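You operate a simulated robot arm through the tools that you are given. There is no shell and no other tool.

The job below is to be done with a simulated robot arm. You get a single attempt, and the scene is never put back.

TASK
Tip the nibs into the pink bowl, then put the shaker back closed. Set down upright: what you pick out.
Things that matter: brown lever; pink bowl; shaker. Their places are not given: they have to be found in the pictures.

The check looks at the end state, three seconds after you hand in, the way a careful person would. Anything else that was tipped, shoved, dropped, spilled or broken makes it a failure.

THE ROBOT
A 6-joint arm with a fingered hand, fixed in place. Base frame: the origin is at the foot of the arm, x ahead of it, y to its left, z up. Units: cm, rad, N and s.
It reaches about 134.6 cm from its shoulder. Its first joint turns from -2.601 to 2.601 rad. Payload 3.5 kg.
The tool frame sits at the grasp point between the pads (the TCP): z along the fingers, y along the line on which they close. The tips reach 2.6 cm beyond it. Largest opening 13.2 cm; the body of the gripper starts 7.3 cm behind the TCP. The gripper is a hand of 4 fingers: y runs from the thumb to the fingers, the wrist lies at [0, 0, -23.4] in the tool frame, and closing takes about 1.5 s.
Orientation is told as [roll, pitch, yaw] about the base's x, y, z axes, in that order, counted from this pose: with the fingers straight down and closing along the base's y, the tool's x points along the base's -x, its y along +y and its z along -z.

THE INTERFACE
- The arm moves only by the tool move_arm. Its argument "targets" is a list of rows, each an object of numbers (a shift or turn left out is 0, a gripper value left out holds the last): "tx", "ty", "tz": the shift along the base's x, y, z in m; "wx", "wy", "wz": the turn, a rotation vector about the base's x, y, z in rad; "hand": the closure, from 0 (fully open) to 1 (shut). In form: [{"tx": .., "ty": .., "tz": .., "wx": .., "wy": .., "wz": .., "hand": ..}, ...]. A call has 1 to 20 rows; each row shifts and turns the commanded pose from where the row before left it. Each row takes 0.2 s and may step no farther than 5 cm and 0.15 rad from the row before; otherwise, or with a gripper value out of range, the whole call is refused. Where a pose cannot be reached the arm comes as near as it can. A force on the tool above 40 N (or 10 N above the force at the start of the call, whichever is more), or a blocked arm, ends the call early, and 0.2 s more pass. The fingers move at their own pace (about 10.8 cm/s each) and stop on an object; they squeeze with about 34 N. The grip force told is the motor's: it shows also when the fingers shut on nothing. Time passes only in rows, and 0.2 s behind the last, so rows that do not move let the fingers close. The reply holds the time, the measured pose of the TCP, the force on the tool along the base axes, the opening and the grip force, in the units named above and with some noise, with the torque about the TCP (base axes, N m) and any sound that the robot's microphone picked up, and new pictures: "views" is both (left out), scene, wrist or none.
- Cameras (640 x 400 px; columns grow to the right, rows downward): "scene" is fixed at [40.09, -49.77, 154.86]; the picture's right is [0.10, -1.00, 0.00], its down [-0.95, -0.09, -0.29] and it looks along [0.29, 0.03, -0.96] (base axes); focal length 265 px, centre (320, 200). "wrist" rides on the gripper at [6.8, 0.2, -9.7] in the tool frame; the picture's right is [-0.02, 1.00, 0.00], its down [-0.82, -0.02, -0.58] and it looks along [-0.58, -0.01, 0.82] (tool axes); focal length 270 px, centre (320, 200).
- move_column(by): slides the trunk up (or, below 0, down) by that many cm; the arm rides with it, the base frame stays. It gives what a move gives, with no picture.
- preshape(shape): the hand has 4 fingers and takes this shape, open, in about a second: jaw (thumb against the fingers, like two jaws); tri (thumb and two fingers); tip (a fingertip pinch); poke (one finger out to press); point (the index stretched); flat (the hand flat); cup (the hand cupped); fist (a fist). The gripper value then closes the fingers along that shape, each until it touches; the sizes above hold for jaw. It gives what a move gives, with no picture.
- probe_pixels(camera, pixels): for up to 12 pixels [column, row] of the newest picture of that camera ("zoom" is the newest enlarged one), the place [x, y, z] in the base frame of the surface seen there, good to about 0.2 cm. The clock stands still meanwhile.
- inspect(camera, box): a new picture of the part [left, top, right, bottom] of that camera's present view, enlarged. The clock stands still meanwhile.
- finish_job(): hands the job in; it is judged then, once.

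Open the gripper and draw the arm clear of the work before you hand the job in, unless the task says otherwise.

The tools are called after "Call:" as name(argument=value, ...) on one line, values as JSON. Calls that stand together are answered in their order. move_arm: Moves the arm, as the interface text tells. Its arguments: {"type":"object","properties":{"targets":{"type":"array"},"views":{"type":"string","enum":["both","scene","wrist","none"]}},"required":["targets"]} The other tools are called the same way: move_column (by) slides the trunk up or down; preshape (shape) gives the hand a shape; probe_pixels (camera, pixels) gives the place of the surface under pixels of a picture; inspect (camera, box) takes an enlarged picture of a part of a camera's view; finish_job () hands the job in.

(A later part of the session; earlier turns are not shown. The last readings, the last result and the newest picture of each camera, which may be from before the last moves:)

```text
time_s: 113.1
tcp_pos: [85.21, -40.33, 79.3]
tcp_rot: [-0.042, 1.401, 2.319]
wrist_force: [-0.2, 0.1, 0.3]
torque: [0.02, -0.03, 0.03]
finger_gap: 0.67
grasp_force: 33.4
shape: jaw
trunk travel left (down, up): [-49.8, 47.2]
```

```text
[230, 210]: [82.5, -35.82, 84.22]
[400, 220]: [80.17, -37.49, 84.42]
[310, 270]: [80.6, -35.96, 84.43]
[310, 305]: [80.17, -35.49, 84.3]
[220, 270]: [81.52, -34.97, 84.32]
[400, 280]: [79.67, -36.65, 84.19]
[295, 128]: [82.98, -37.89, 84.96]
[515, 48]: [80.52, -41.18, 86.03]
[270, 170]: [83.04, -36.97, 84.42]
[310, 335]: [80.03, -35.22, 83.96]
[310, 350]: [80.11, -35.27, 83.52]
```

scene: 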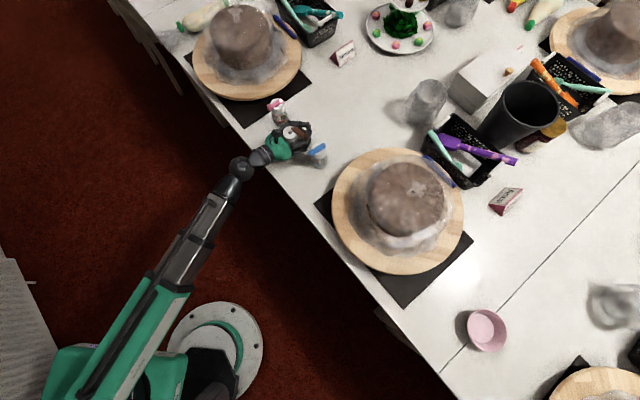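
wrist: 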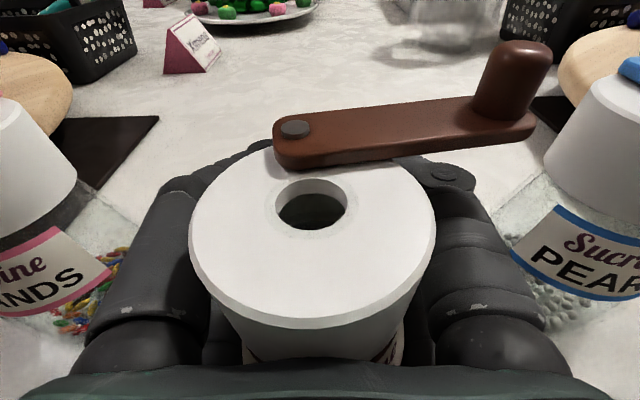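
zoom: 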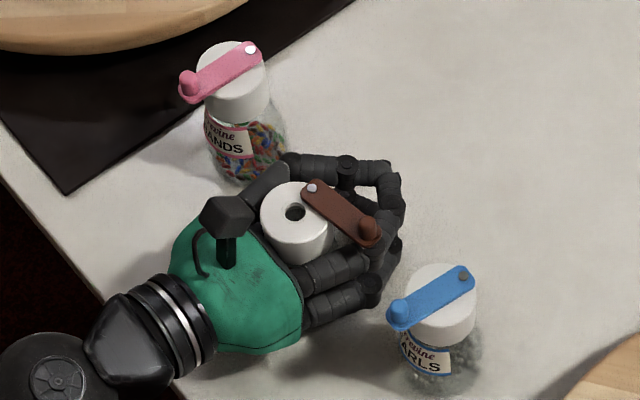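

The bottle is still perfectly upright (cap plane z≈84.3 all round), now snug between palm and curled fingers at about (81.5,-36.4). I lift 2 cm to test the hold.

Call:
move_column(by=1.5)

Call:
move_arm(targets=[{"tx": 0}, {"tx": 0}])

Call:
probe_pixels(camera="wrist", pixels=[[230, 210], [400, 220], [310, 270], [310, 305], [220, 270], [400, 280], [295, 128]])

Call:
inspect(camera="scene", box=[250, 90, 340, 170])

```text
time_s: 113.7
tcp_pos: [85.13, -40.34, 80.87]
tcp_rot: [-0.044, 1.4, 2.317]
wrist_force: [-0.4, 1.0, -0.2]
torque: [0.02, 0.01, 0.0]
finger_gap: 0.65
grasp_force: 33.2
shape: jaw
trunk travel left (down, up): [-51.3, 45.7]
```

```text
time_s: 114.3
tcp_pos: [85.0, -40.41, 80.77]
tcp_rot: [-0.045, 1.401, 2.316]
wrist_force: [-1.7, 0.8, 0.7]
torque: [0.06, 0.02, 0.02]
finger_gap: 0.65
grasp_force: 34.7
shape: jaw
trunk travel left (down, up): [-51.3, 45.7]
```

scene: 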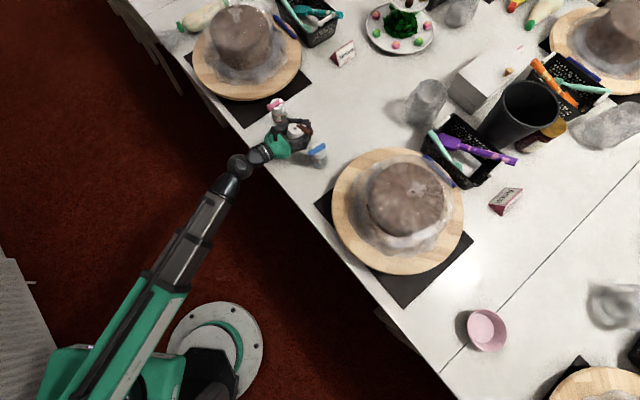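
wrist: 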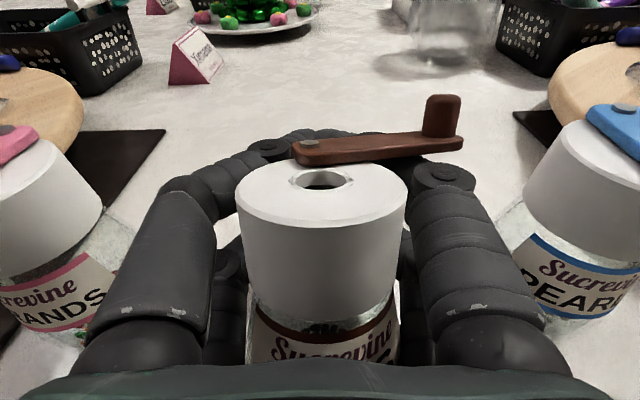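

```text
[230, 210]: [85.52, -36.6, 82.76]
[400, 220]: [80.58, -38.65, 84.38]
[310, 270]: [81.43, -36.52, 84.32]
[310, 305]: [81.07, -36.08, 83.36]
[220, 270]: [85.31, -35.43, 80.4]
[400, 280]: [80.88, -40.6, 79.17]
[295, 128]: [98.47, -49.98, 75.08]
```

```text
5.00 times, centred on (295, 130) of scene
```

zoom: 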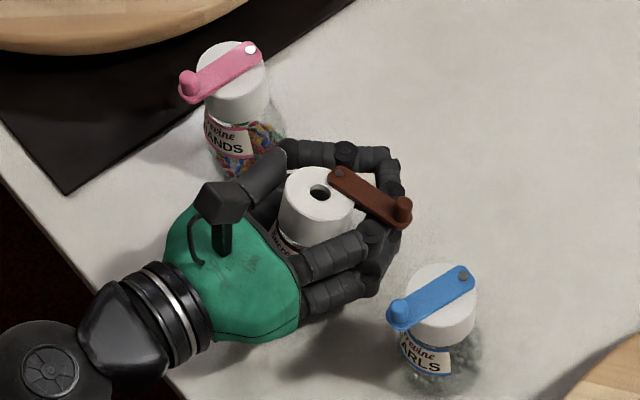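

It did not lift: the bottle is only loosely caged and still stands upright on the table. I measure where it is before reopening the hand.

Call:
probe_pixels(camera="zoom", pixels=[[338, 173], [403, 208], [310, 170], [287, 200], [315, 218], [320, 192], [345, 210], [300, 240]])

```text
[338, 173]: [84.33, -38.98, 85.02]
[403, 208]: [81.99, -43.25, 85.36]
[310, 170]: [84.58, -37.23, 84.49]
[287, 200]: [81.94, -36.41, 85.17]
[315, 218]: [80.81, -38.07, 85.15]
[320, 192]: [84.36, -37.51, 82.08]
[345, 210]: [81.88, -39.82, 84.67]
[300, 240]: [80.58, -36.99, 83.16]
```

The bottle is leaning ~11° away from the hand, partly lifted. I lower back 1.5 cm so it stands flat again, then open the hand slowly.

Call:
move_column(by=-1.5)

Call:
move_arm(targets=[{"hand": 0.95}, {"hand": 0.9}, {"hand": 0.85}, {"hand": 0.8}, {"hand": 0.75}, {"hand": 0.7}, {"hand": 0.65}, {"hand": 0.6}, {"hand": 0.55}, {"hand": 0.5}, {"hand": 0.45}, {"hand": 0.45}])

Call:
inspect(camera="scene", box=[250, 90, 340, 170])

Call:
probe_pixels(camera="zoom", pixels=[[338, 173], [403, 208], [310, 170], [287, 200], [315, 218], [320, 192], [345, 210], [300, 240]])

```text
time_s: 115.0
tcp_pos: [85.14, -40.28, 79.31]
tcp_rot: [-0.042, 1.402, 2.315]
wrist_force: [0.1, 0.9, 2.9]
torque: [0.12, 0.14, -0.01]
finger_gap: 0.65
grasp_force: 33.7
shape: jaw
trunk travel left (down, up): [-49.8, 47.2]
```

```text
time_s: 117.6
tcp_pos: [85.1, -40.38, 79.3]
tcp_rot: [-0.043, 1.403, 2.318]
wrist_force: [-1.1, -0.2, -0.3]
torque: [0.01, -0.01, -0.04]
finger_gap: 7.18
grasp_force: 0.1
shape: jaw
trunk travel left (down, up): [-49.8, 47.2]
```

scene: 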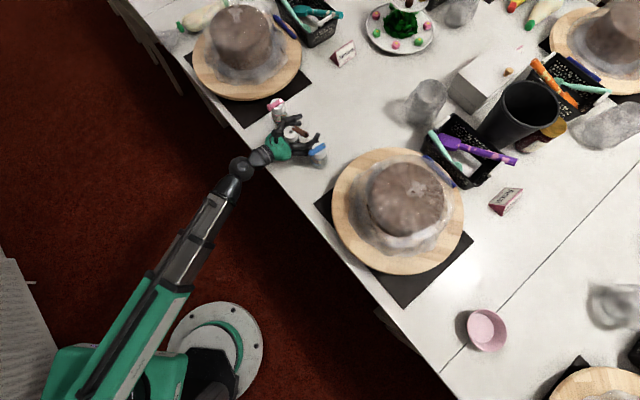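
wrist: 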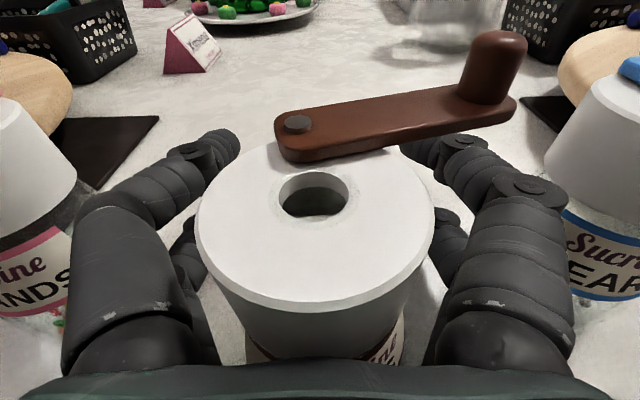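

```text
5.00 times, centred on (295, 130) of scene
```

zoom: 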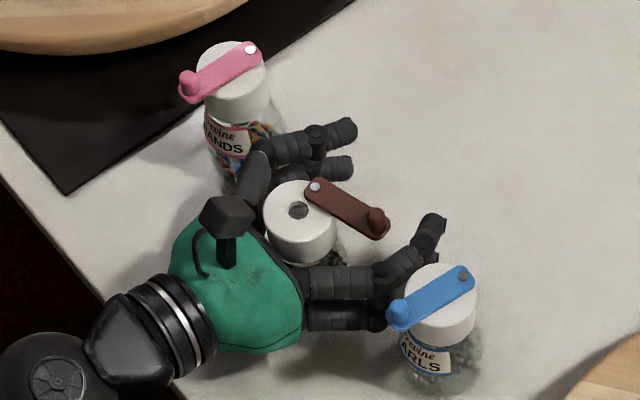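

```text
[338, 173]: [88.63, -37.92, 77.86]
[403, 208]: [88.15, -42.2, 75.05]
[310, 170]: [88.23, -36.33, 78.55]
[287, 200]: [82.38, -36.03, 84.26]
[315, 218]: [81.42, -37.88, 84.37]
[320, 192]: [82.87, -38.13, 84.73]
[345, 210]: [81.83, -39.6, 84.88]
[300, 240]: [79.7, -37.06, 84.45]
```

The bottle is free and upright. I locate its centre again (hole at zoom (298,210)).

Call:
probe_pixels(camera="zoom", pixels=[[298, 210], [268, 212], [290, 185], [330, 228], [275, 235], [317, 187], [378, 220], [285, 210], [310, 213]])

```text
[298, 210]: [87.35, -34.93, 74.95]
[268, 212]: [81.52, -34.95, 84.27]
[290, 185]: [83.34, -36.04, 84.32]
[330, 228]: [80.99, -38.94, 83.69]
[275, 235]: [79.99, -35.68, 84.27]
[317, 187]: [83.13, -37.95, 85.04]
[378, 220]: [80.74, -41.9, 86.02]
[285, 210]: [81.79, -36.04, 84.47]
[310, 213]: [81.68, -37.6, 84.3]
```

The bottle centre is (81.8,-36.7). I back the hand off 3.9 cm so the pads are just past the bottle's diameter and centre laterally, then raise 1.7 cm so the pads meet the straight cap/neck area instead of the taper.

Call:
move_arm(targets=[{"tx": -0.0086, "ty": 0.0098}, {"tx": -0.0086, "ty": 0.0098}, {"tx": -0.0086, "ty": 0.0097}, {"tx": 0}], views="none")

Call:
move_column(by=1.7)

Call:
move_arm(targets=[{"tx": 0}])

Call:
inspect(camera="scene", box=[250, 90, 340, 170])

```text
time_s: 118.6
tcp_pos: [82.66, -37.46, 79.39]
tcp_rot: [-0.043, 1.402, 2.318]
wrist_force: [-0.6, 0.9, 0.1]
torque: [0.0, 0.02, 0.0]
finger_gap: 7.21
grasp_force: 0.1
shape: jaw
trunk travel left (down, up): [-49.8, 47.2]
```

```text
time_s: 119.2
tcp_pos: [82.7, -37.43, 81.04]
tcp_rot: [-0.043, 1.401, 2.318]
wrist_force: [0.4, -0.5, 0.3]
torque: [-0.03, 0.0, 0.03]
finger_gap: 7.21
grasp_force: 0.0
shape: jaw
trunk travel left (down, up): [-51.5, 45.5]
```

```text
time_s: 119.6
tcp_pos: [82.68, -37.55, 81.04]
tcp_rot: [-0.042, 1.401, 2.32]
wrist_force: [-0.3, -0.2, -0.6]
torque: [0.03, 0.0, 0.04]
finger_gap: 7.21
grasp_force: 0.0
shape: jaw
trunk travel left (down, up): [-51.5, 45.5]
```

scene: 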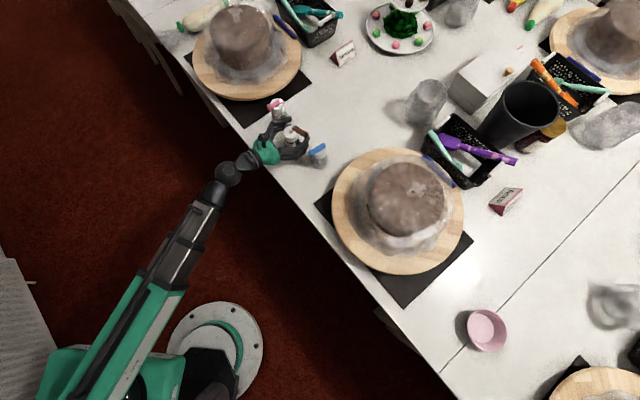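
wrist: 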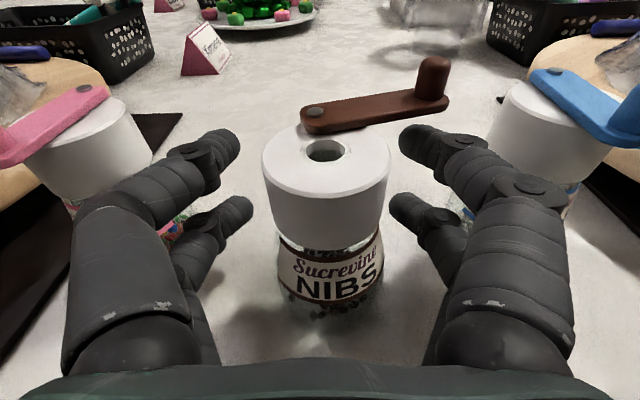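

```text
5.00 times, centred on (295, 130) of scene
```

zoom: 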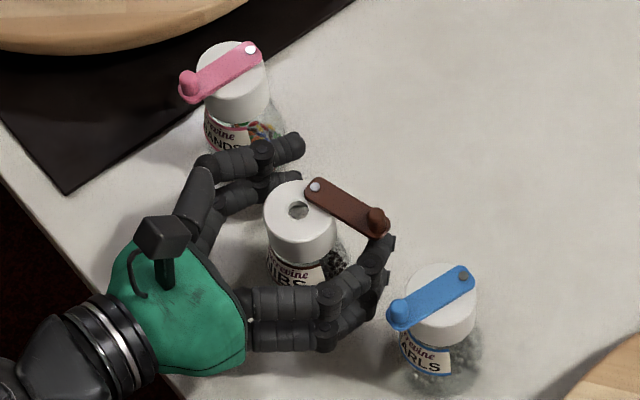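

Well aligned: the pads bracket the cap/neck. I close in small steps and watch for slipping.

Call:
move_arm(targets=[{"hand": 0.5}, {"hand": 0.55}, {"hand": 0.6}, {"hand": 0.63}, {"hand": 0.66}, {"hand": 0.69}, {"hand": 0.71}, {"hand": 0.73}, {"hand": 0.73}])

Call:
inspect(camera="scene", box=[250, 90, 340, 170])

```text
time_s: 121.6
tcp_pos: [82.58, -37.48, 80.99]
tcp_rot: [-0.043, 1.401, 2.318]
wrist_force: [-0.1, -0.6, -0.5]
torque: [-0.02, 0.03, -0.01]
finger_gap: 3.65
grasp_force: 0.1
shape: jaw
trunk travel left (down, up): [-51.5, 45.5]
```

scene: 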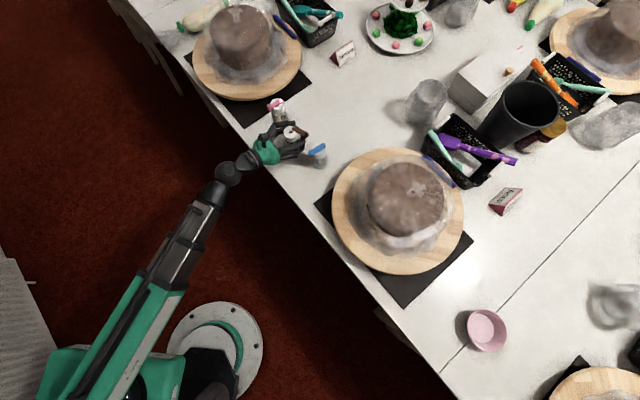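
wrist: 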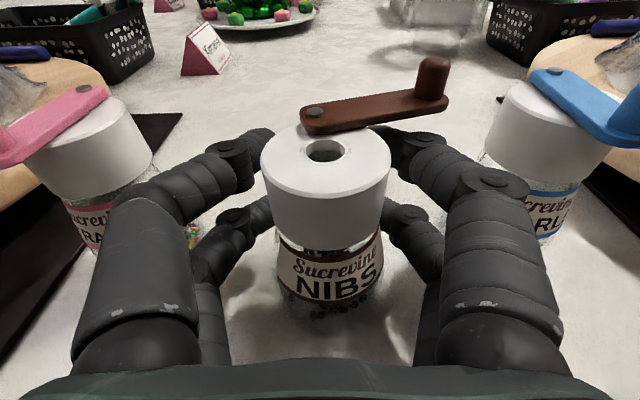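

```text
5.00 times, centred on (295, 130) of scene
```

zoom: 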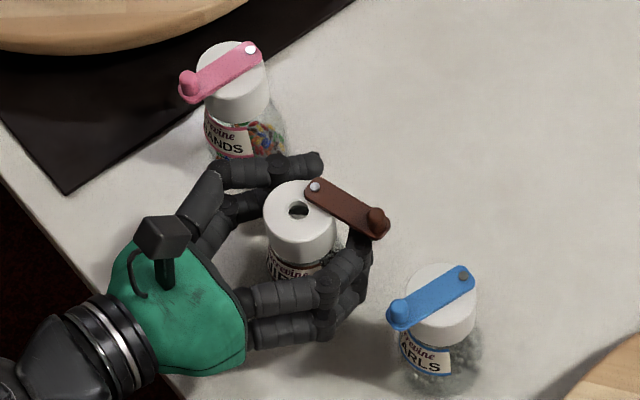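

The fingertips curl inward past the bottle, so this would again draw it into the palm. I open, back off and check how the "tip" pinch shape closes, away from everything.

Call:
move_arm(targets=[{"hand": 0.6}, {"hand": 0.5}, {"hand": 0.4}, {"hand": 0.36}, {"tx": -0.014, "ty": 0.014}, {"tx": -0.017, "ty": 0.017}, {"tx": -0.02, "ty": 0.02}, {"tx": -0.025, "ty": 0.025}, {"tx": -0.025, "ty": 0.025}, {"tx": -0.02, "ty": 0.02}], views="none")

Call:
preshape(shape="tip")

Call:
move_arm(targets=[{"tx": 0}])

Call:
move_arm(targets=[{"hand": 0.3}, {"hand": 0.5}, {"hand": 0.6}, {"hand": 0.65}, {"hand": 0.65}, {"hand": 0.65}])

Call:
inspect(camera="scene", box=[190, 110, 310, 200])

```text
time_s: 123.8
tcp_pos: [70.38, -25.27, 80.93]
tcp_rot: [-0.046, 1.401, 2.315]
wrist_force: [0.3, 1.3, -0.3]
torque: [-0.01, 0.02, 0.02]
finger_gap: 8.42
grasp_force: 0.0
shape: jaw
trunk travel left (down, up): [-51.5, 45.5]
```

```text
time_s: 124.7
tcp_pos: [70.52, -25.43, 81.09]
tcp_rot: [-0.045, 1.4, 2.318]
wrist_force: [-0.9, -0.2, 0.9]
torque: [0.0, 0.02, 0.02]
finger_gap: 13.19
grasp_force: 0.1
shape: tip
trunk travel left (down, up): [-51.5, 45.5]
```

```text
time_s: 125.1
tcp_pos: [70.64, -25.44, 81.11]
tcp_rot: [-0.045, 1.401, 2.317]
wrist_force: [0.5, 0.1, 0.1]
torque: [-0.01, 0.01, 0.01]
finger_gap: 13.19
grasp_force: 0.0
shape: tip
trunk travel left (down, up): [-51.5, 45.5]
```

scene: 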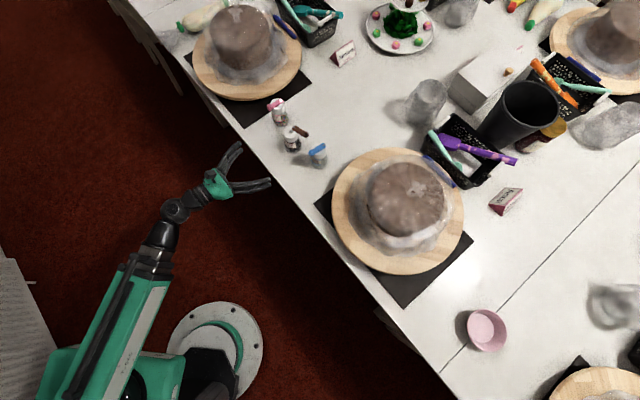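
wrist: 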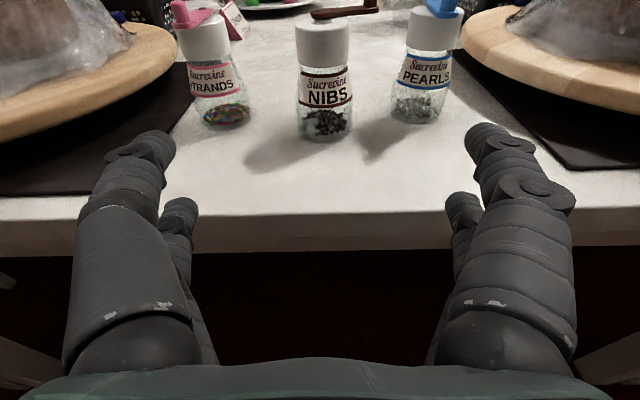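

```text
time_s: 126.5
tcp_pos: [70.48, -25.41, 80.97]
tcp_rot: [-0.043, 1.399, 2.317]
wrist_force: [0.9, 1.5, 0.0]
torque: [0.0, -0.01, -0.03]
finger_gap: 4.65
grasp_force: 0.1
shape: tip
trunk travel left (down, up): [-51.5, 45.5]
```

scene: 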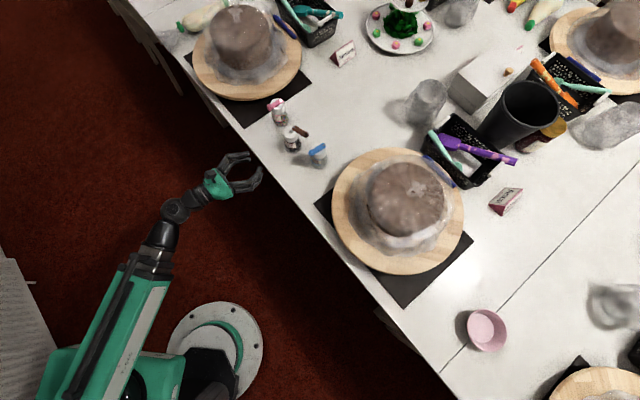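
wrist: 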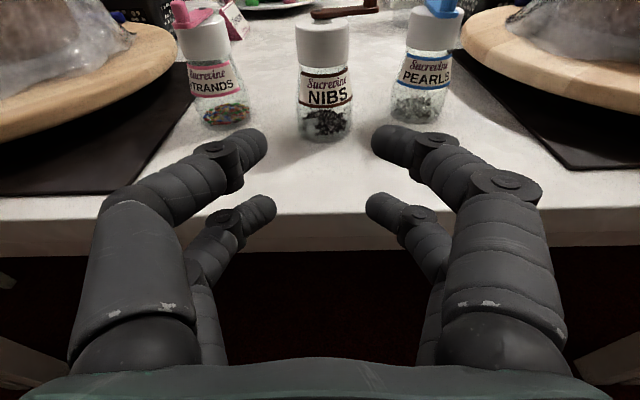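

```text
4.44 times, centred on (250, 155) of scene
```

zoom: 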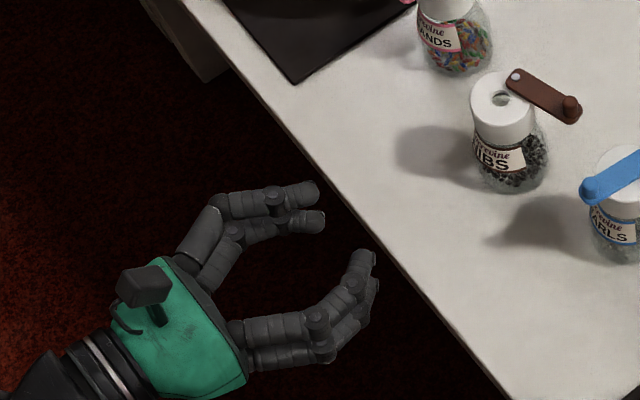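

The tip shape closes the same way (distal links tilted inward only slightly near the tips). I re-measure the bottle and plan a grasp farther out on the distal pads at cap height.

Call:
probe_pixels(camera="zoom", pixels=[[502, 97], [515, 76], [570, 108], [475, 97], [500, 125], [497, 160], [312, 190], [370, 260], [290, 205], [345, 290]])

Call:
probe_pixels(camera="wrist", pixels=[[325, 60], [325, 72], [325, 105], [325, 140], [255, 145], [380, 145], [262, 210], [375, 205]])

```text
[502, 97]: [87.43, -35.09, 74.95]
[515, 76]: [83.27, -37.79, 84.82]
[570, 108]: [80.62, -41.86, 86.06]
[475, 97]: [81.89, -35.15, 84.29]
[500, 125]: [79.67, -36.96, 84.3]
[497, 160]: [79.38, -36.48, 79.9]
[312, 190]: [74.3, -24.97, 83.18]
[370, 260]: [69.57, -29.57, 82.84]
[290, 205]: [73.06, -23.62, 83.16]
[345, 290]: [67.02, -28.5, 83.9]
```

```text
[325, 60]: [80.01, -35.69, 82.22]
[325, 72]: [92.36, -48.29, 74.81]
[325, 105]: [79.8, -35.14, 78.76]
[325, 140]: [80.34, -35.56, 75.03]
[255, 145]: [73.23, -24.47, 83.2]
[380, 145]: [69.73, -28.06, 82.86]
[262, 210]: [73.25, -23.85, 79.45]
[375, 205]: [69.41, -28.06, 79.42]
```

The bottle is at (81.9,-36.8). I go back to the jaw shape, narrow it, rise 0.4 cm and approach so the bottle sits about 0.8 cm beyond the TCP.

Call:
preshape(shape="jaw")

Call:
move_column(by=0.4)

Call:
move_arm(targets=[{"hand": 0.4}, {"hand": 0.4}, {"hand": 0.4}, {"tx": 0.018, "ty": -0.018}, {"tx": 0.018, "ty": -0.018}, {"tx": 0.018, "ty": -0.018}, {"tx": 0.018, "ty": -0.018}, {"tx": 0.018, "ty": -0.018}, {"tx": 0.009, "ty": -0.009}, {"tx": 0.009, "ty": -0.0095}, {"tx": 0}])

Call:
inspect(camera="scene", box=[250, 90, 340, 170])

```text
time_s: 127.4
tcp_pos: [70.48, -25.53, 81.03]
tcp_rot: [-0.044, 1.4, 2.319]
wrist_force: [-0.5, -0.5, 0.7]
torque: [-0.01, -0.01, 0.03]
finger_gap: 13.2
grasp_force: 0.0
shape: jaw
trunk travel left (down, up): [-51.5, 45.5]
```

```text
time_s: 127.9
tcp_pos: [70.46, -25.36, 81.54]
tcp_rot: [-0.043, 1.4, 2.318]
wrist_force: [-0.2, -1.0, -0.2]
torque: [0.0, -0.01, 0.02]
finger_gap: 13.19
grasp_force: 0.1
shape: jaw
trunk travel left (down, up): [-51.9, 45.1]
```

```text
time_s: 130.3
tcp_pos: [81.4, -36.27, 81.51]
tcp_rot: [-0.042, 1.399, 2.319]
wrist_force: [-0.2, 0.0, -0.2]
torque: [0.01, 0.0, 0.03]
finger_gap: 7.99
grasp_force: 0.0
shape: jaw
trunk travel left (down, up): [-51.9, 45.1]
```

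scene: 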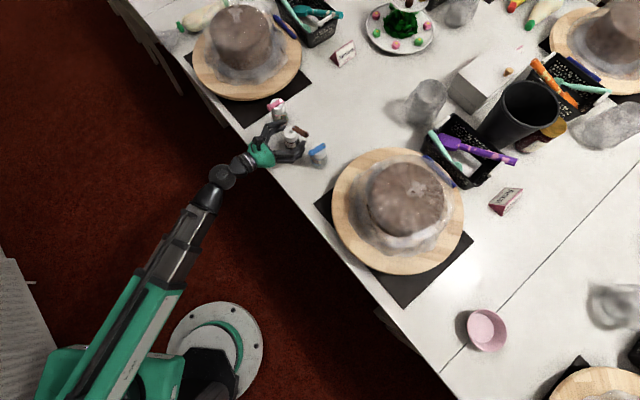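
wrist: 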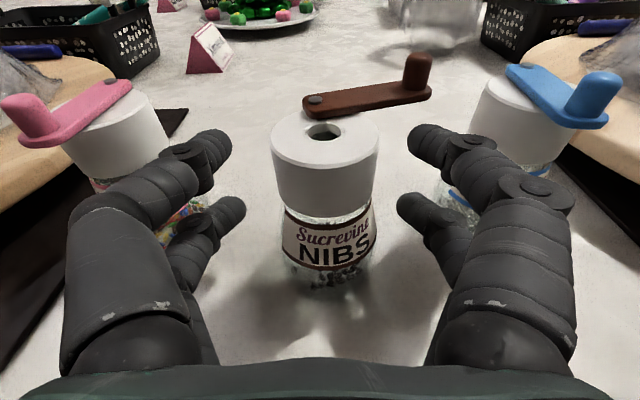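

```text
5.00 times, centred on (295, 130) of scene
```

zoom: 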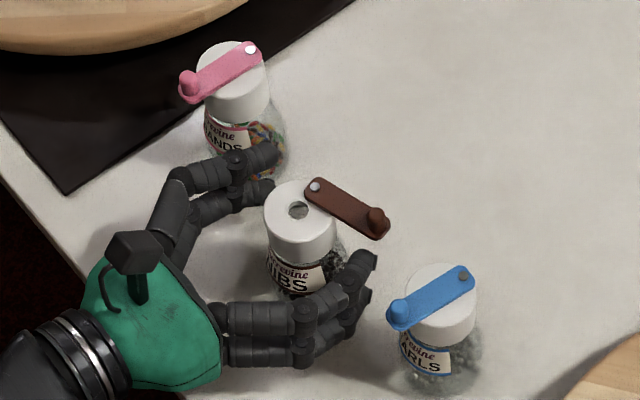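

Clear of both neighbours. I close stepwise and watch the contact.

Call:
move_arm(targets=[{"hand": 0.5}, {"hand": 0.55}, {"hand": 0.6}, {"hand": 0.63}, {"hand": 0.66}, {"hand": 0.68}, {"hand": 0.7}, {"hand": 0.72}, {"hand": 0.72}])

Call:
inspect(camera="scene", box=[250, 90, 340, 170])

```text
time_s: 132.3
tcp_pos: [81.32, -36.24, 81.47]
tcp_rot: [-0.042, 1.402, 2.32]
wrist_force: [0.7, -1.2, 1.9]
torque: [-0.08, -0.02, 0.01]
finger_gap: 3.57
grasp_force: 33.8
shape: jaw
trunk travel left (down, up): [-51.9, 45.1]
```

scene: 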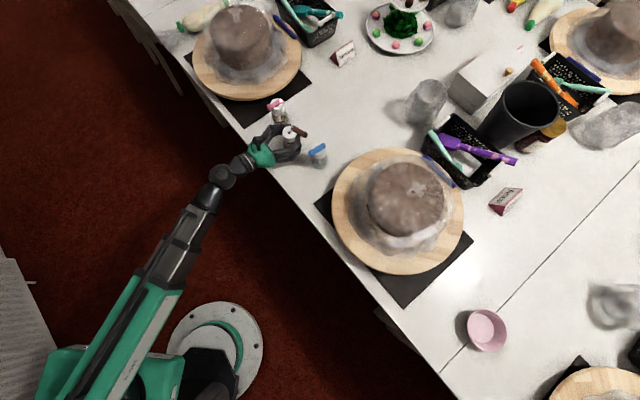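
wrist: 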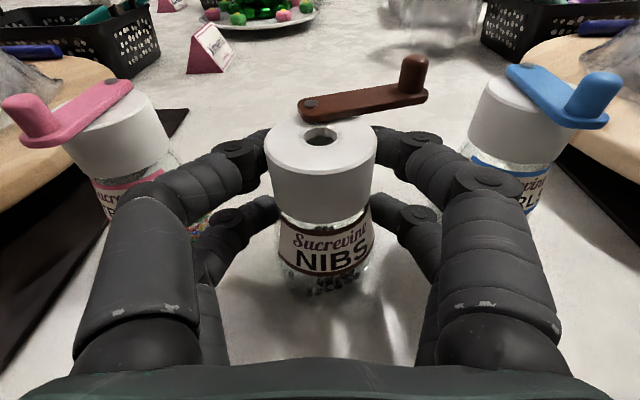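

```text
5.00 times, centred on (295, 130) of scene
```

zoom: 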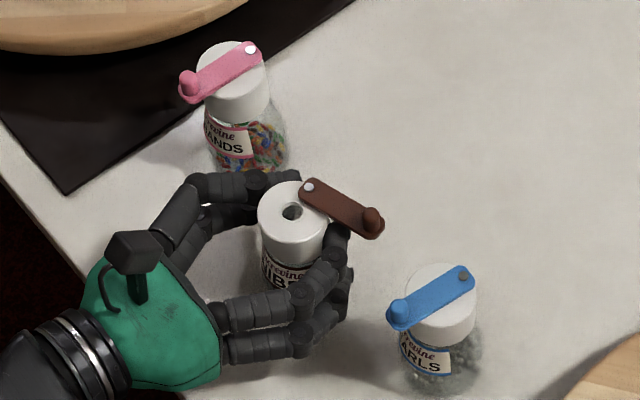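

Firm contact now: 34 N at a 3.57 cm gap, with the bottle barely displaced. I lift 1 cm to test.

Call:
move_column(by=1)

Call:
move_arm(targets=[{"tx": 0}])

Call:
inspect(camera="scene", box=[250, 90, 340, 170])

Call:
probe_pixels(camera="wrist", pixels=[[320, 190], [320, 160], [290, 165], [350, 165], [320, 215], [320, 240]])

```text
time_s: 132.9
tcp_pos: [81.29, -36.23, 82.39]
tcp_rot: [-0.042, 1.398, 2.32]
wrist_force: [-0.5, -0.3, -2.2]
torque: [0.03, 0.0, 0.0]
finger_gap: 3.57
grasp_force: 33.9
shape: jaw
trunk travel left (down, up): [-52.9, 44.1]
```

```text
time_s: 133.3
tcp_pos: [81.32, -36.28, 82.43]
tcp_rot: [-0.043, 1.401, 2.319]
wrist_force: [-0.3, 0.4, -1.7]
torque: [0.03, 0.02, 0.01]
finger_gap: 3.59
grasp_force: 33.9
shape: jaw
trunk travel left (down, up): [-52.9, 44.1]
```

scene: 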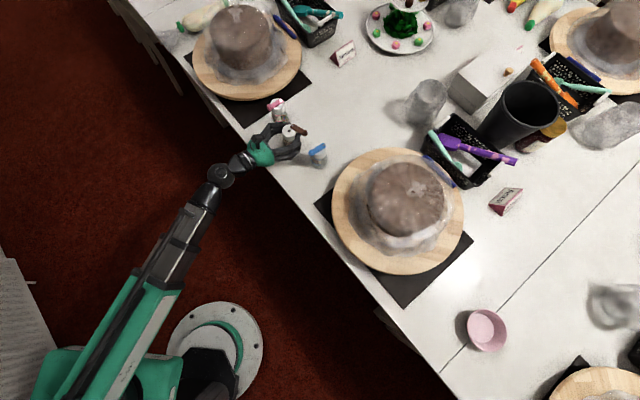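
wrist: 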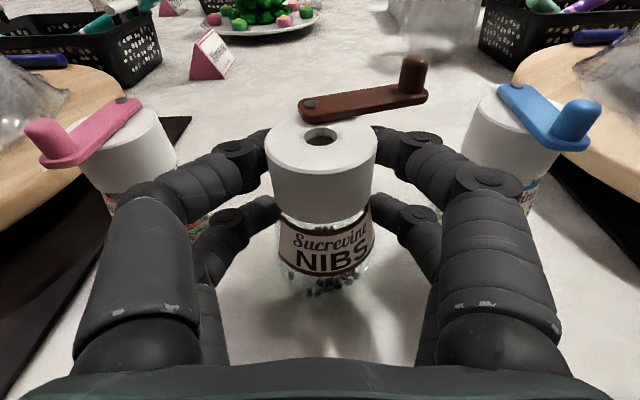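

```text
5.00 times, centred on (295, 130) of scene
```

zoom: 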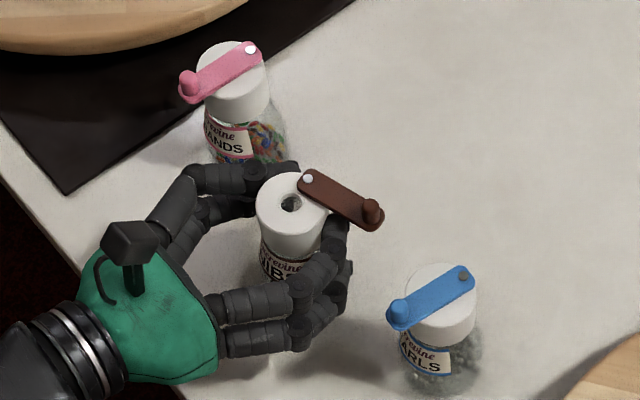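

```text
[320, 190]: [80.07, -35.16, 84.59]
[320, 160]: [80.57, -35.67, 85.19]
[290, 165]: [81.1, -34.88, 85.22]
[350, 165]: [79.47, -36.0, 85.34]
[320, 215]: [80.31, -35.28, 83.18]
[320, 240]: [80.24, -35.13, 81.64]
```

The shaker is held and came up almost exactly upright (weight ~2 N on the wrist). I lift it high and carry it to the bowl.

Call:
move_column(by=29)

Call:
move_arm(targets=[{"tx": -0.01097, "ty": -0.01306}, {"tx": -0.0192, "ty": -0.02286}, {"tx": -0.02742, "ty": -0.03266}, {"tx": -0.02742, "ty": -0.03266}, {"tx": -0.02742, "ty": -0.03266}, {"tx": -0.02742, "ty": -0.03266}, {"tx": -0.02742, "ty": -0.03266}, {"tx": -0.02742, "ty": -0.03266}, {"tx": -0.02742, "ty": -0.03266}, {"tx": -0.02742, "ty": -0.03266}, {"tx": -0.02742, "ty": -0.03266}, {"tx": -0.02742, "ty": -0.03266}, {"tx": -0.02742, "ty": -0.03266}, {"tx": -0.02742, "ty": -0.03266}, {"tx": -0.02742, "ty": -0.03266}, {"tx": -0.02742, "ty": -0.03266}, {"tx": -0.02742, "ty": -0.03266}, {"tx": -0.02742, "ty": -0.03266}, {"tx": -0.0192, "ty": -0.02286}, {"tx": -0.01097, "ty": -0.01306}])

```text
time_s: 136.2
tcp_pos: [81.23, -36.33, 111.37]
tcp_rot: [-0.043, 1.4, 2.318]
wrist_force: [-0.3, -0.4, -1.3]
torque: [-0.01, -0.02, 0.01]
finger_gap: 3.56
grasp_force: 34.0
shape: jaw
trunk travel left (down, up): [-81.9, 15.1]
```

```text
time_s: 140.4
tcp_pos: [31.43, -95.85, 111.43]
tcp_rot: [-0.047, 1.4, 2.317]
wrist_force: [-0.1, 0.3, -0.8]
torque: [0.02, 0.0, 0.0]
finger_gap: 3.47
grasp_force: 33.8
shape: jaw
trunk travel left (down, up): [-81.9, 15.1]
```

scene: 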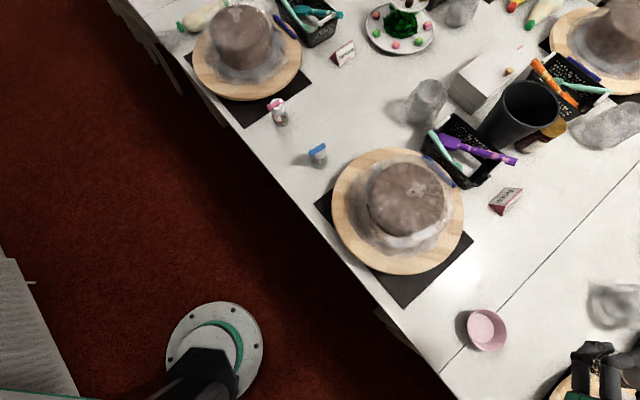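
wrist: 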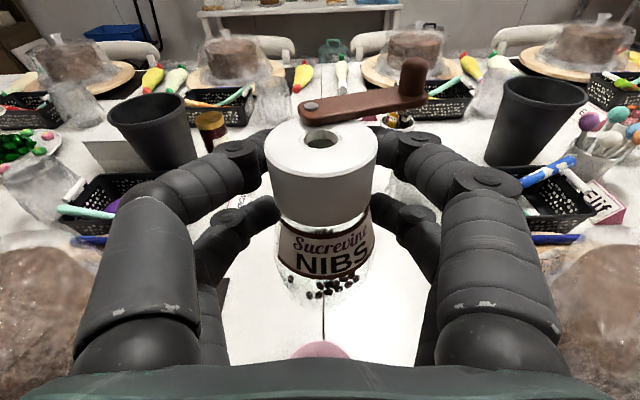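

Steady so far (gap 3.47). I start the roll at height (about 56°), with nibs still inside.

Call:
move_arm(targets=[{"wx": -0.0984, "wy": 0.0967, "wz": 0.0238}, {"wx": -0.0984, "wy": 0.0967, "wz": 0.0238}, {"wx": -0.0984, "wy": 0.0967, "wz": 0.0238}, {"wx": -0.0984, "wy": 0.0967, "wz": 0.0238}, {"wx": -0.0984, "wy": 0.0967, "wz": 0.0238}, {"wx": -0.0984, "wy": 0.0967, "wz": 0.0238}, {"wx": -0.0984, "wy": 0.0967, "wz": 0.0238}, {"tx": 0}])

Call:
move_column(by=-24.5)

Call:
move_arm(targets=[{"tx": 0}])

Call:
inspect(camera="scene", box=[440, 280, 600, 400])

```text
time_s: 142.2
tcp_pos: [31.55, -95.74, 111.58]
tcp_rot: [1.368, 0.586, -2.462]
wrist_force: [0.2, 0.4, -2.0]
torque: [0.0, 0.0, 0.03]
finger_gap: 3.46
grasp_force: 34.4
shape: jaw
trunk travel left (down, up): [-81.9, 15.1]
```

scene: 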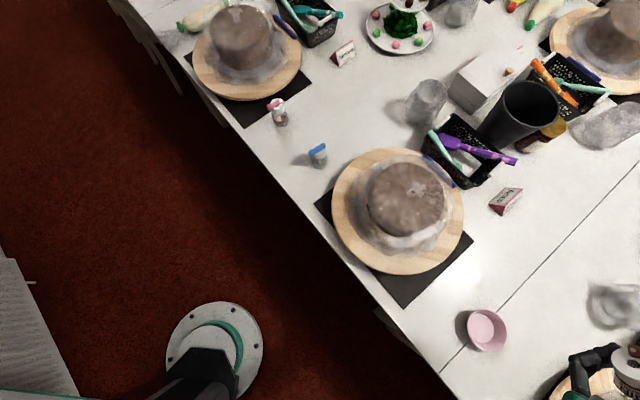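
wrist: 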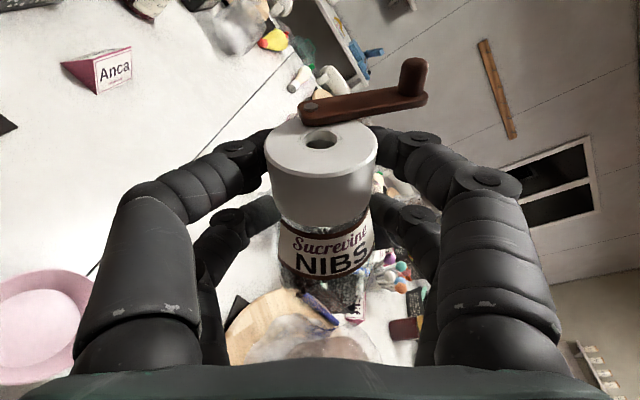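

```text
time_s: 144.8
tcp_pos: [31.4, -95.84, 86.96]
tcp_rot: [1.37, 0.59, -2.463]
wrist_force: [-0.3, 0.7, -3.0]
torque: [0.01, -0.02, 0.01]
finger_gap: 3.49
grasp_force: 34.4
shape: jaw
trunk travel left (down, up): [-57.4, 39.6]
```

```text
time_s: 145.2
tcp_pos: [31.46, -95.86, 86.9]
tcp_rot: [1.368, 0.588, -2.463]
wrist_force: [0.9, -0.3, -2.1]
torque: [0.01, -0.02, 0.0]
finger_gap: 3.48
grasp_force: 34.1
shape: jaw
trunk travel left (down, up): [-57.4, 39.6]
```

scene: 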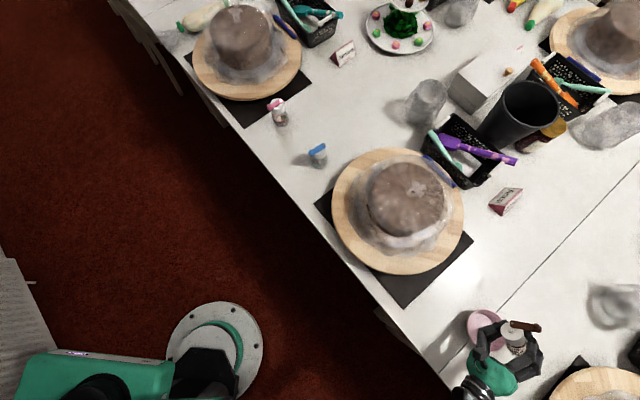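
wrist: 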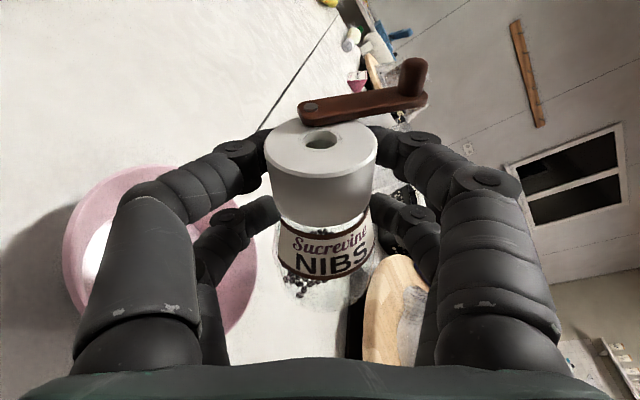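

```text
3.33 times, centred on (520, 340) of scene
```

zoom: 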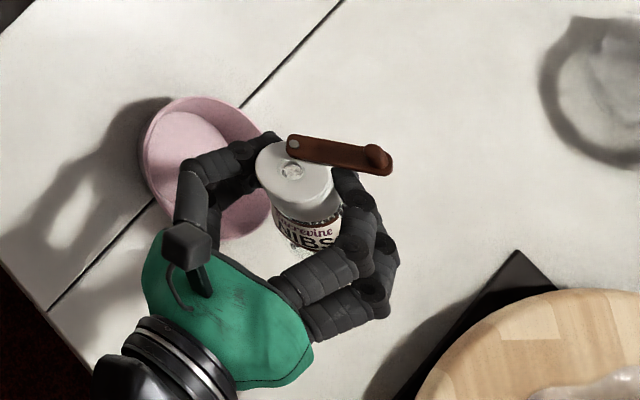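

The bottle is tilted with its cap toward the bowl side. I probe the cap to confirm the hole's position over the bowl before tipping further.

Call:
probe_pixels(camera="zoom", pixels=[[285, 192], [270, 165], [320, 185], [265, 180], [310, 205], [295, 145], [378, 155], [290, 172]])

```text
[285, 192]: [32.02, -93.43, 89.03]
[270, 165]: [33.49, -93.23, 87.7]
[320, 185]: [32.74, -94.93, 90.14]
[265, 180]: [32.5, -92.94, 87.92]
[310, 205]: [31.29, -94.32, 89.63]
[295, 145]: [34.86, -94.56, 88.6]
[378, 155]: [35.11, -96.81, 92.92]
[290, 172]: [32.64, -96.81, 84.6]
```

The hole is at about (32.9,-93.9), well over the bowl. I roll on by 0.84 rad to just past horizontal and then further, watching.

Call:
move_arm(targets=[{"wx": -0.0984, "wy": 0.0967, "wz": 0.0238}, {"wx": -0.0984, "wy": 0.0967, "wz": 0.0238}, {"wx": -0.0984, "wy": 0.0967, "wz": 0.0238}, {"wx": -0.0984, "wy": 0.0967, "wz": 0.0238}, {"wx": -0.0984, "wy": 0.0967, "wz": 0.0238}, {"wx": -0.0984, "wy": 0.0967, "wz": 0.0238}, {"wx": -0.0984, "wy": 0.0967, "wz": 0.0238}, {"tx": 0}])

Call:
inspect(camera="scene", box=[460, 290, 560, 370])

```text
time_s: 147.0
tcp_pos: [31.38, -95.84, 86.91]
tcp_rot: [1.39, -0.377, -2.278]
wrist_force: [0.3, 0.2, -1.9]
torque: [0.02, -0.03, 0.0]
finger_gap: 3.46
grasp_force: 33.8
shape: jaw
trunk travel left (down, up): [-57.4, 39.6]
```

scene: 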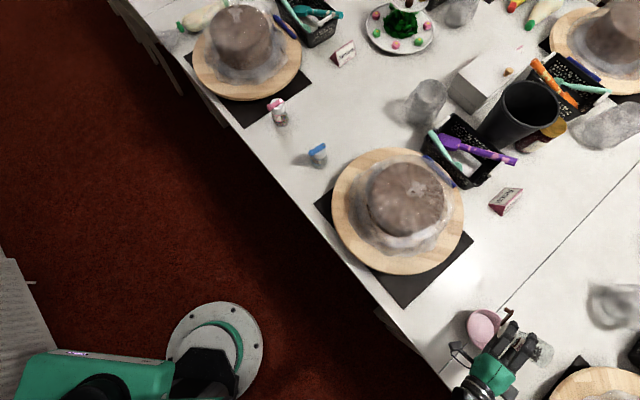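
wrist: 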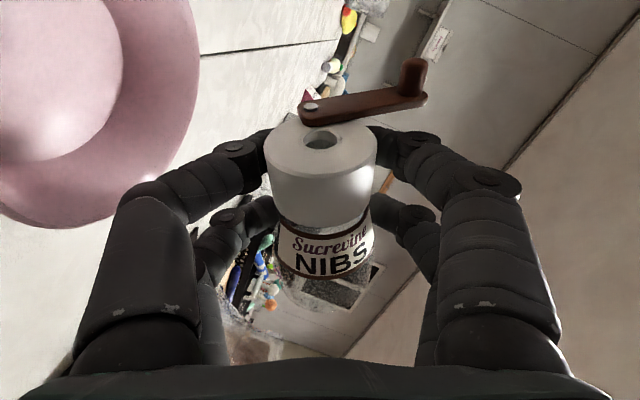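

```text
5.00 times, centred on (510, 330) of scene
```

zoom: 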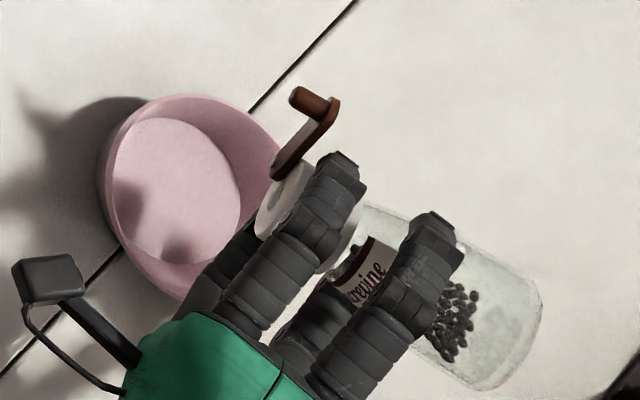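

Lever still open, nibs begin to slide. I roll on by 0.56 rad.

Call:
move_arm(targets=[{"wx": -0.0984, "wy": 0.0967, "wz": 0.0238}, {"wx": -0.0984, "wy": 0.0967, "wz": 0.0238}, {"wx": -0.0984, "wy": 0.0967, "wz": 0.0238}, {"wx": -0.0984, "wy": 0.0967, "wz": 0.0238}, {"tx": 0}, {"tx": 0}, {"tx": 0}])

Call:
inspect(camera="scene", box=[460, 290, 560, 370])

```text
time_s: 148.6
tcp_pos: [31.4, -95.74, 87.05]
tcp_rot: [1.291, -0.921, -2.119]
wrist_force: [-0.4, -0.3, -1.5]
torque: [-0.01, -0.03, 0.01]
finger_gap: 3.48
grasp_force: 34.6
shape: jaw
trunk travel left (down, up): [-57.4, 39.6]
```

scene: 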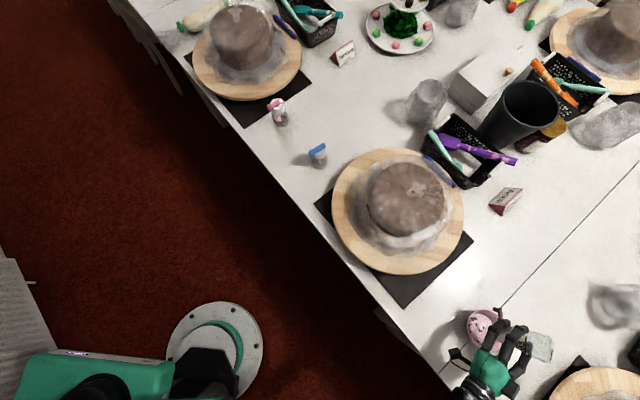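
wrist: 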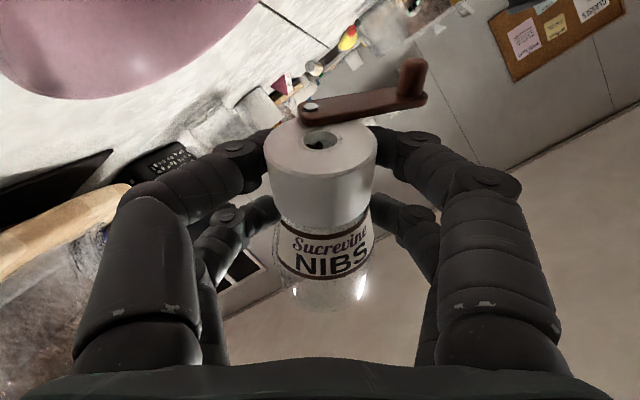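

```text
5.00 times, centred on (510, 330) of scene
```

zoom: 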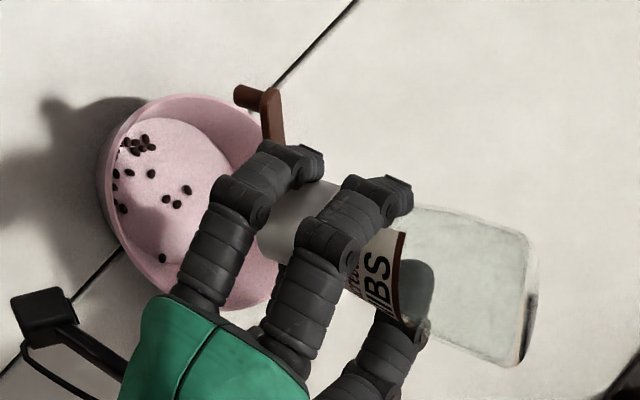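

Nibs are dropping into the bowl, landing toward its left side. I shift slightly along -d to centre and finish the roll.

Call:
move_arm(targets=[{"tx": -0.005, "ty": -0.006}, {"wx": -0.0984, "wy": 0.0967, "wz": 0.0238}, {"wx": -0.0984, "wy": 0.0967, "wz": 0.0238}, {"wx": -0.0984, "wy": 0.0967, "wz": 0.0238}, {"wx": -0.0984, "wy": 0.0967, "wz": 0.0238}, {"tx": 0}, {"tx": 0}, {"tx": 0}, {"tx": 0}])

Call:
inspect(camera="scene", box=[460, 290, 560, 370])

```text
time_s: 150.6
tcp_pos: [30.98, -96.47, 86.99]
tcp_rot: [0.388, -1.386, -1.165]
wrist_force: [0.4, 0.0, -1.3]
torque: [0.05, 0.04, 0.0]
finger_gap: 3.47
grasp_force: 33.6
shape: jaw
trunk travel left (down, up): [-57.4, 39.6]
```

scene: 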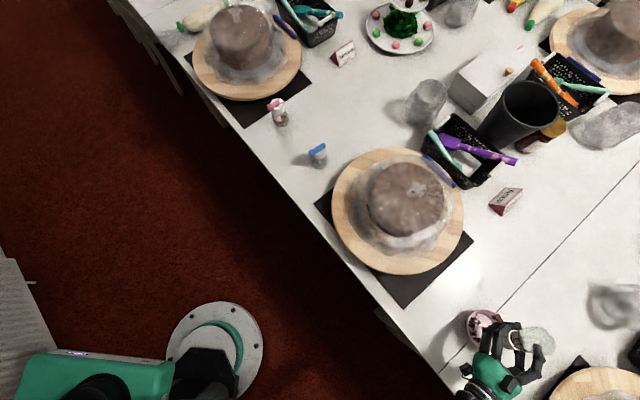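
wrist: 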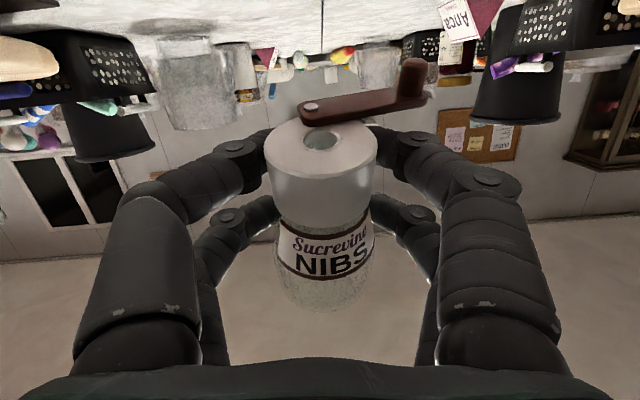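

```text
5.00 times, centred on (510, 330) of scene
```

zoom: 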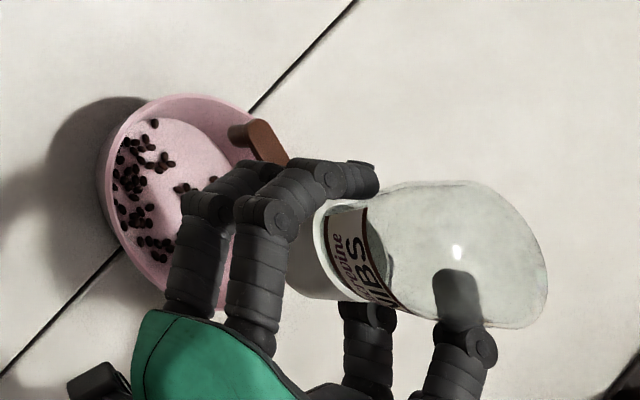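

The bottle body looks empty and the nibs lie in the bowl. I give a small shake and roll wiggle to release any remaining ones.

Call:
move_arm(targets=[{"wx": -0.0984, "wy": 0.0967, "wz": 0.0238}, {"tx": 0.005, "ty": -0.005}, {"tx": -0.005, "ty": 0.005}, {"tx": 0.005, "ty": -0.005}, {"tx": -0.005, "ty": 0.005}, {"wx": 0.0984, "wy": -0.0967, "wz": -0.0238}, {"wx": 0.0984, "wy": -0.0967, "wz": -0.0238}, {"wx": -0.0984, "wy": 0.0967, "wz": 0.0238}, {"tx": 0.005, "ty": 0.005}, {"tx": -0.005, "ty": -0.005}, {"tx": 0.005, "ty": 0.005}, {"tx": -0.005, "ty": -0.005}, {"tx": 0}, {"tx": 0}])

Call:
inspect(camera="scene", box=[460, 290, 560, 370])

Call:
inspect(camera="wrist", box=[240, 80, 440, 320])

```text
time_s: 153.6
tcp_pos: [30.98, -96.36, 86.87]
tcp_rot: [0.386, -1.387, -1.169]
wrist_force: [-0.1, -0.3, -2.1]
torque: [0.03, 0.04, 0.0]
finger_gap: 3.47
grasp_force: 33.8
shape: jaw
trunk travel left (down, up): [-57.4, 39.6]
```

scene: 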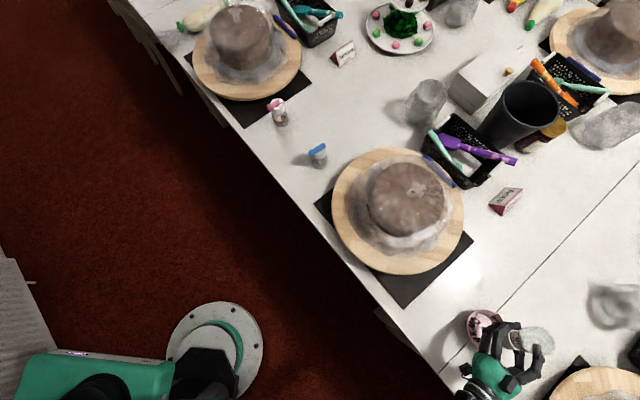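
wrist: 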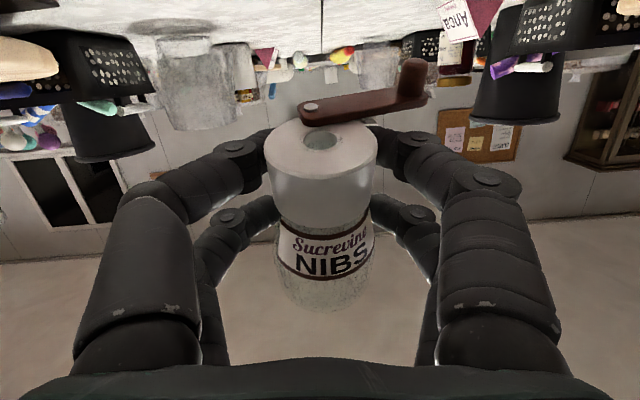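

```text
5.00 times, centred on (510, 330) of scene
```

zoom: 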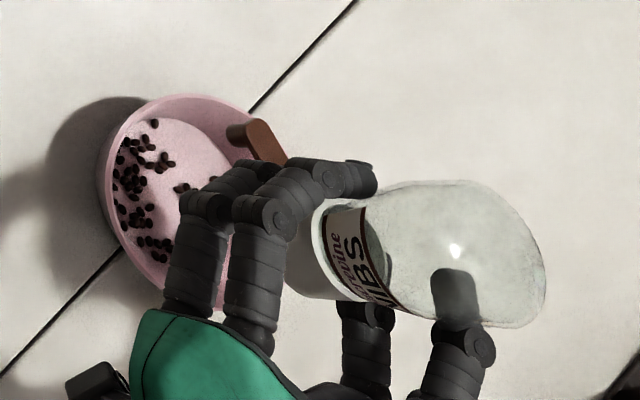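

```text
1.67 times, centred on (340, 200) of wrist
```

zoom: 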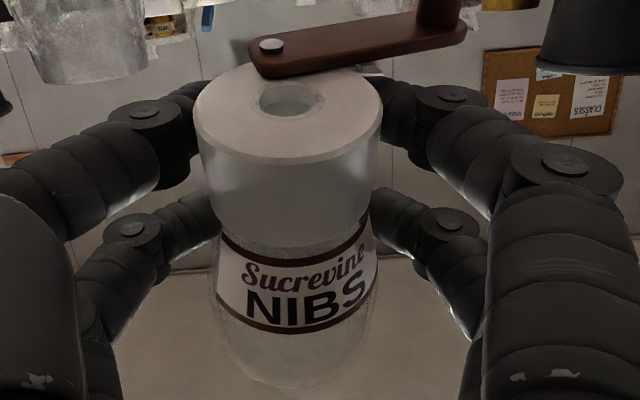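

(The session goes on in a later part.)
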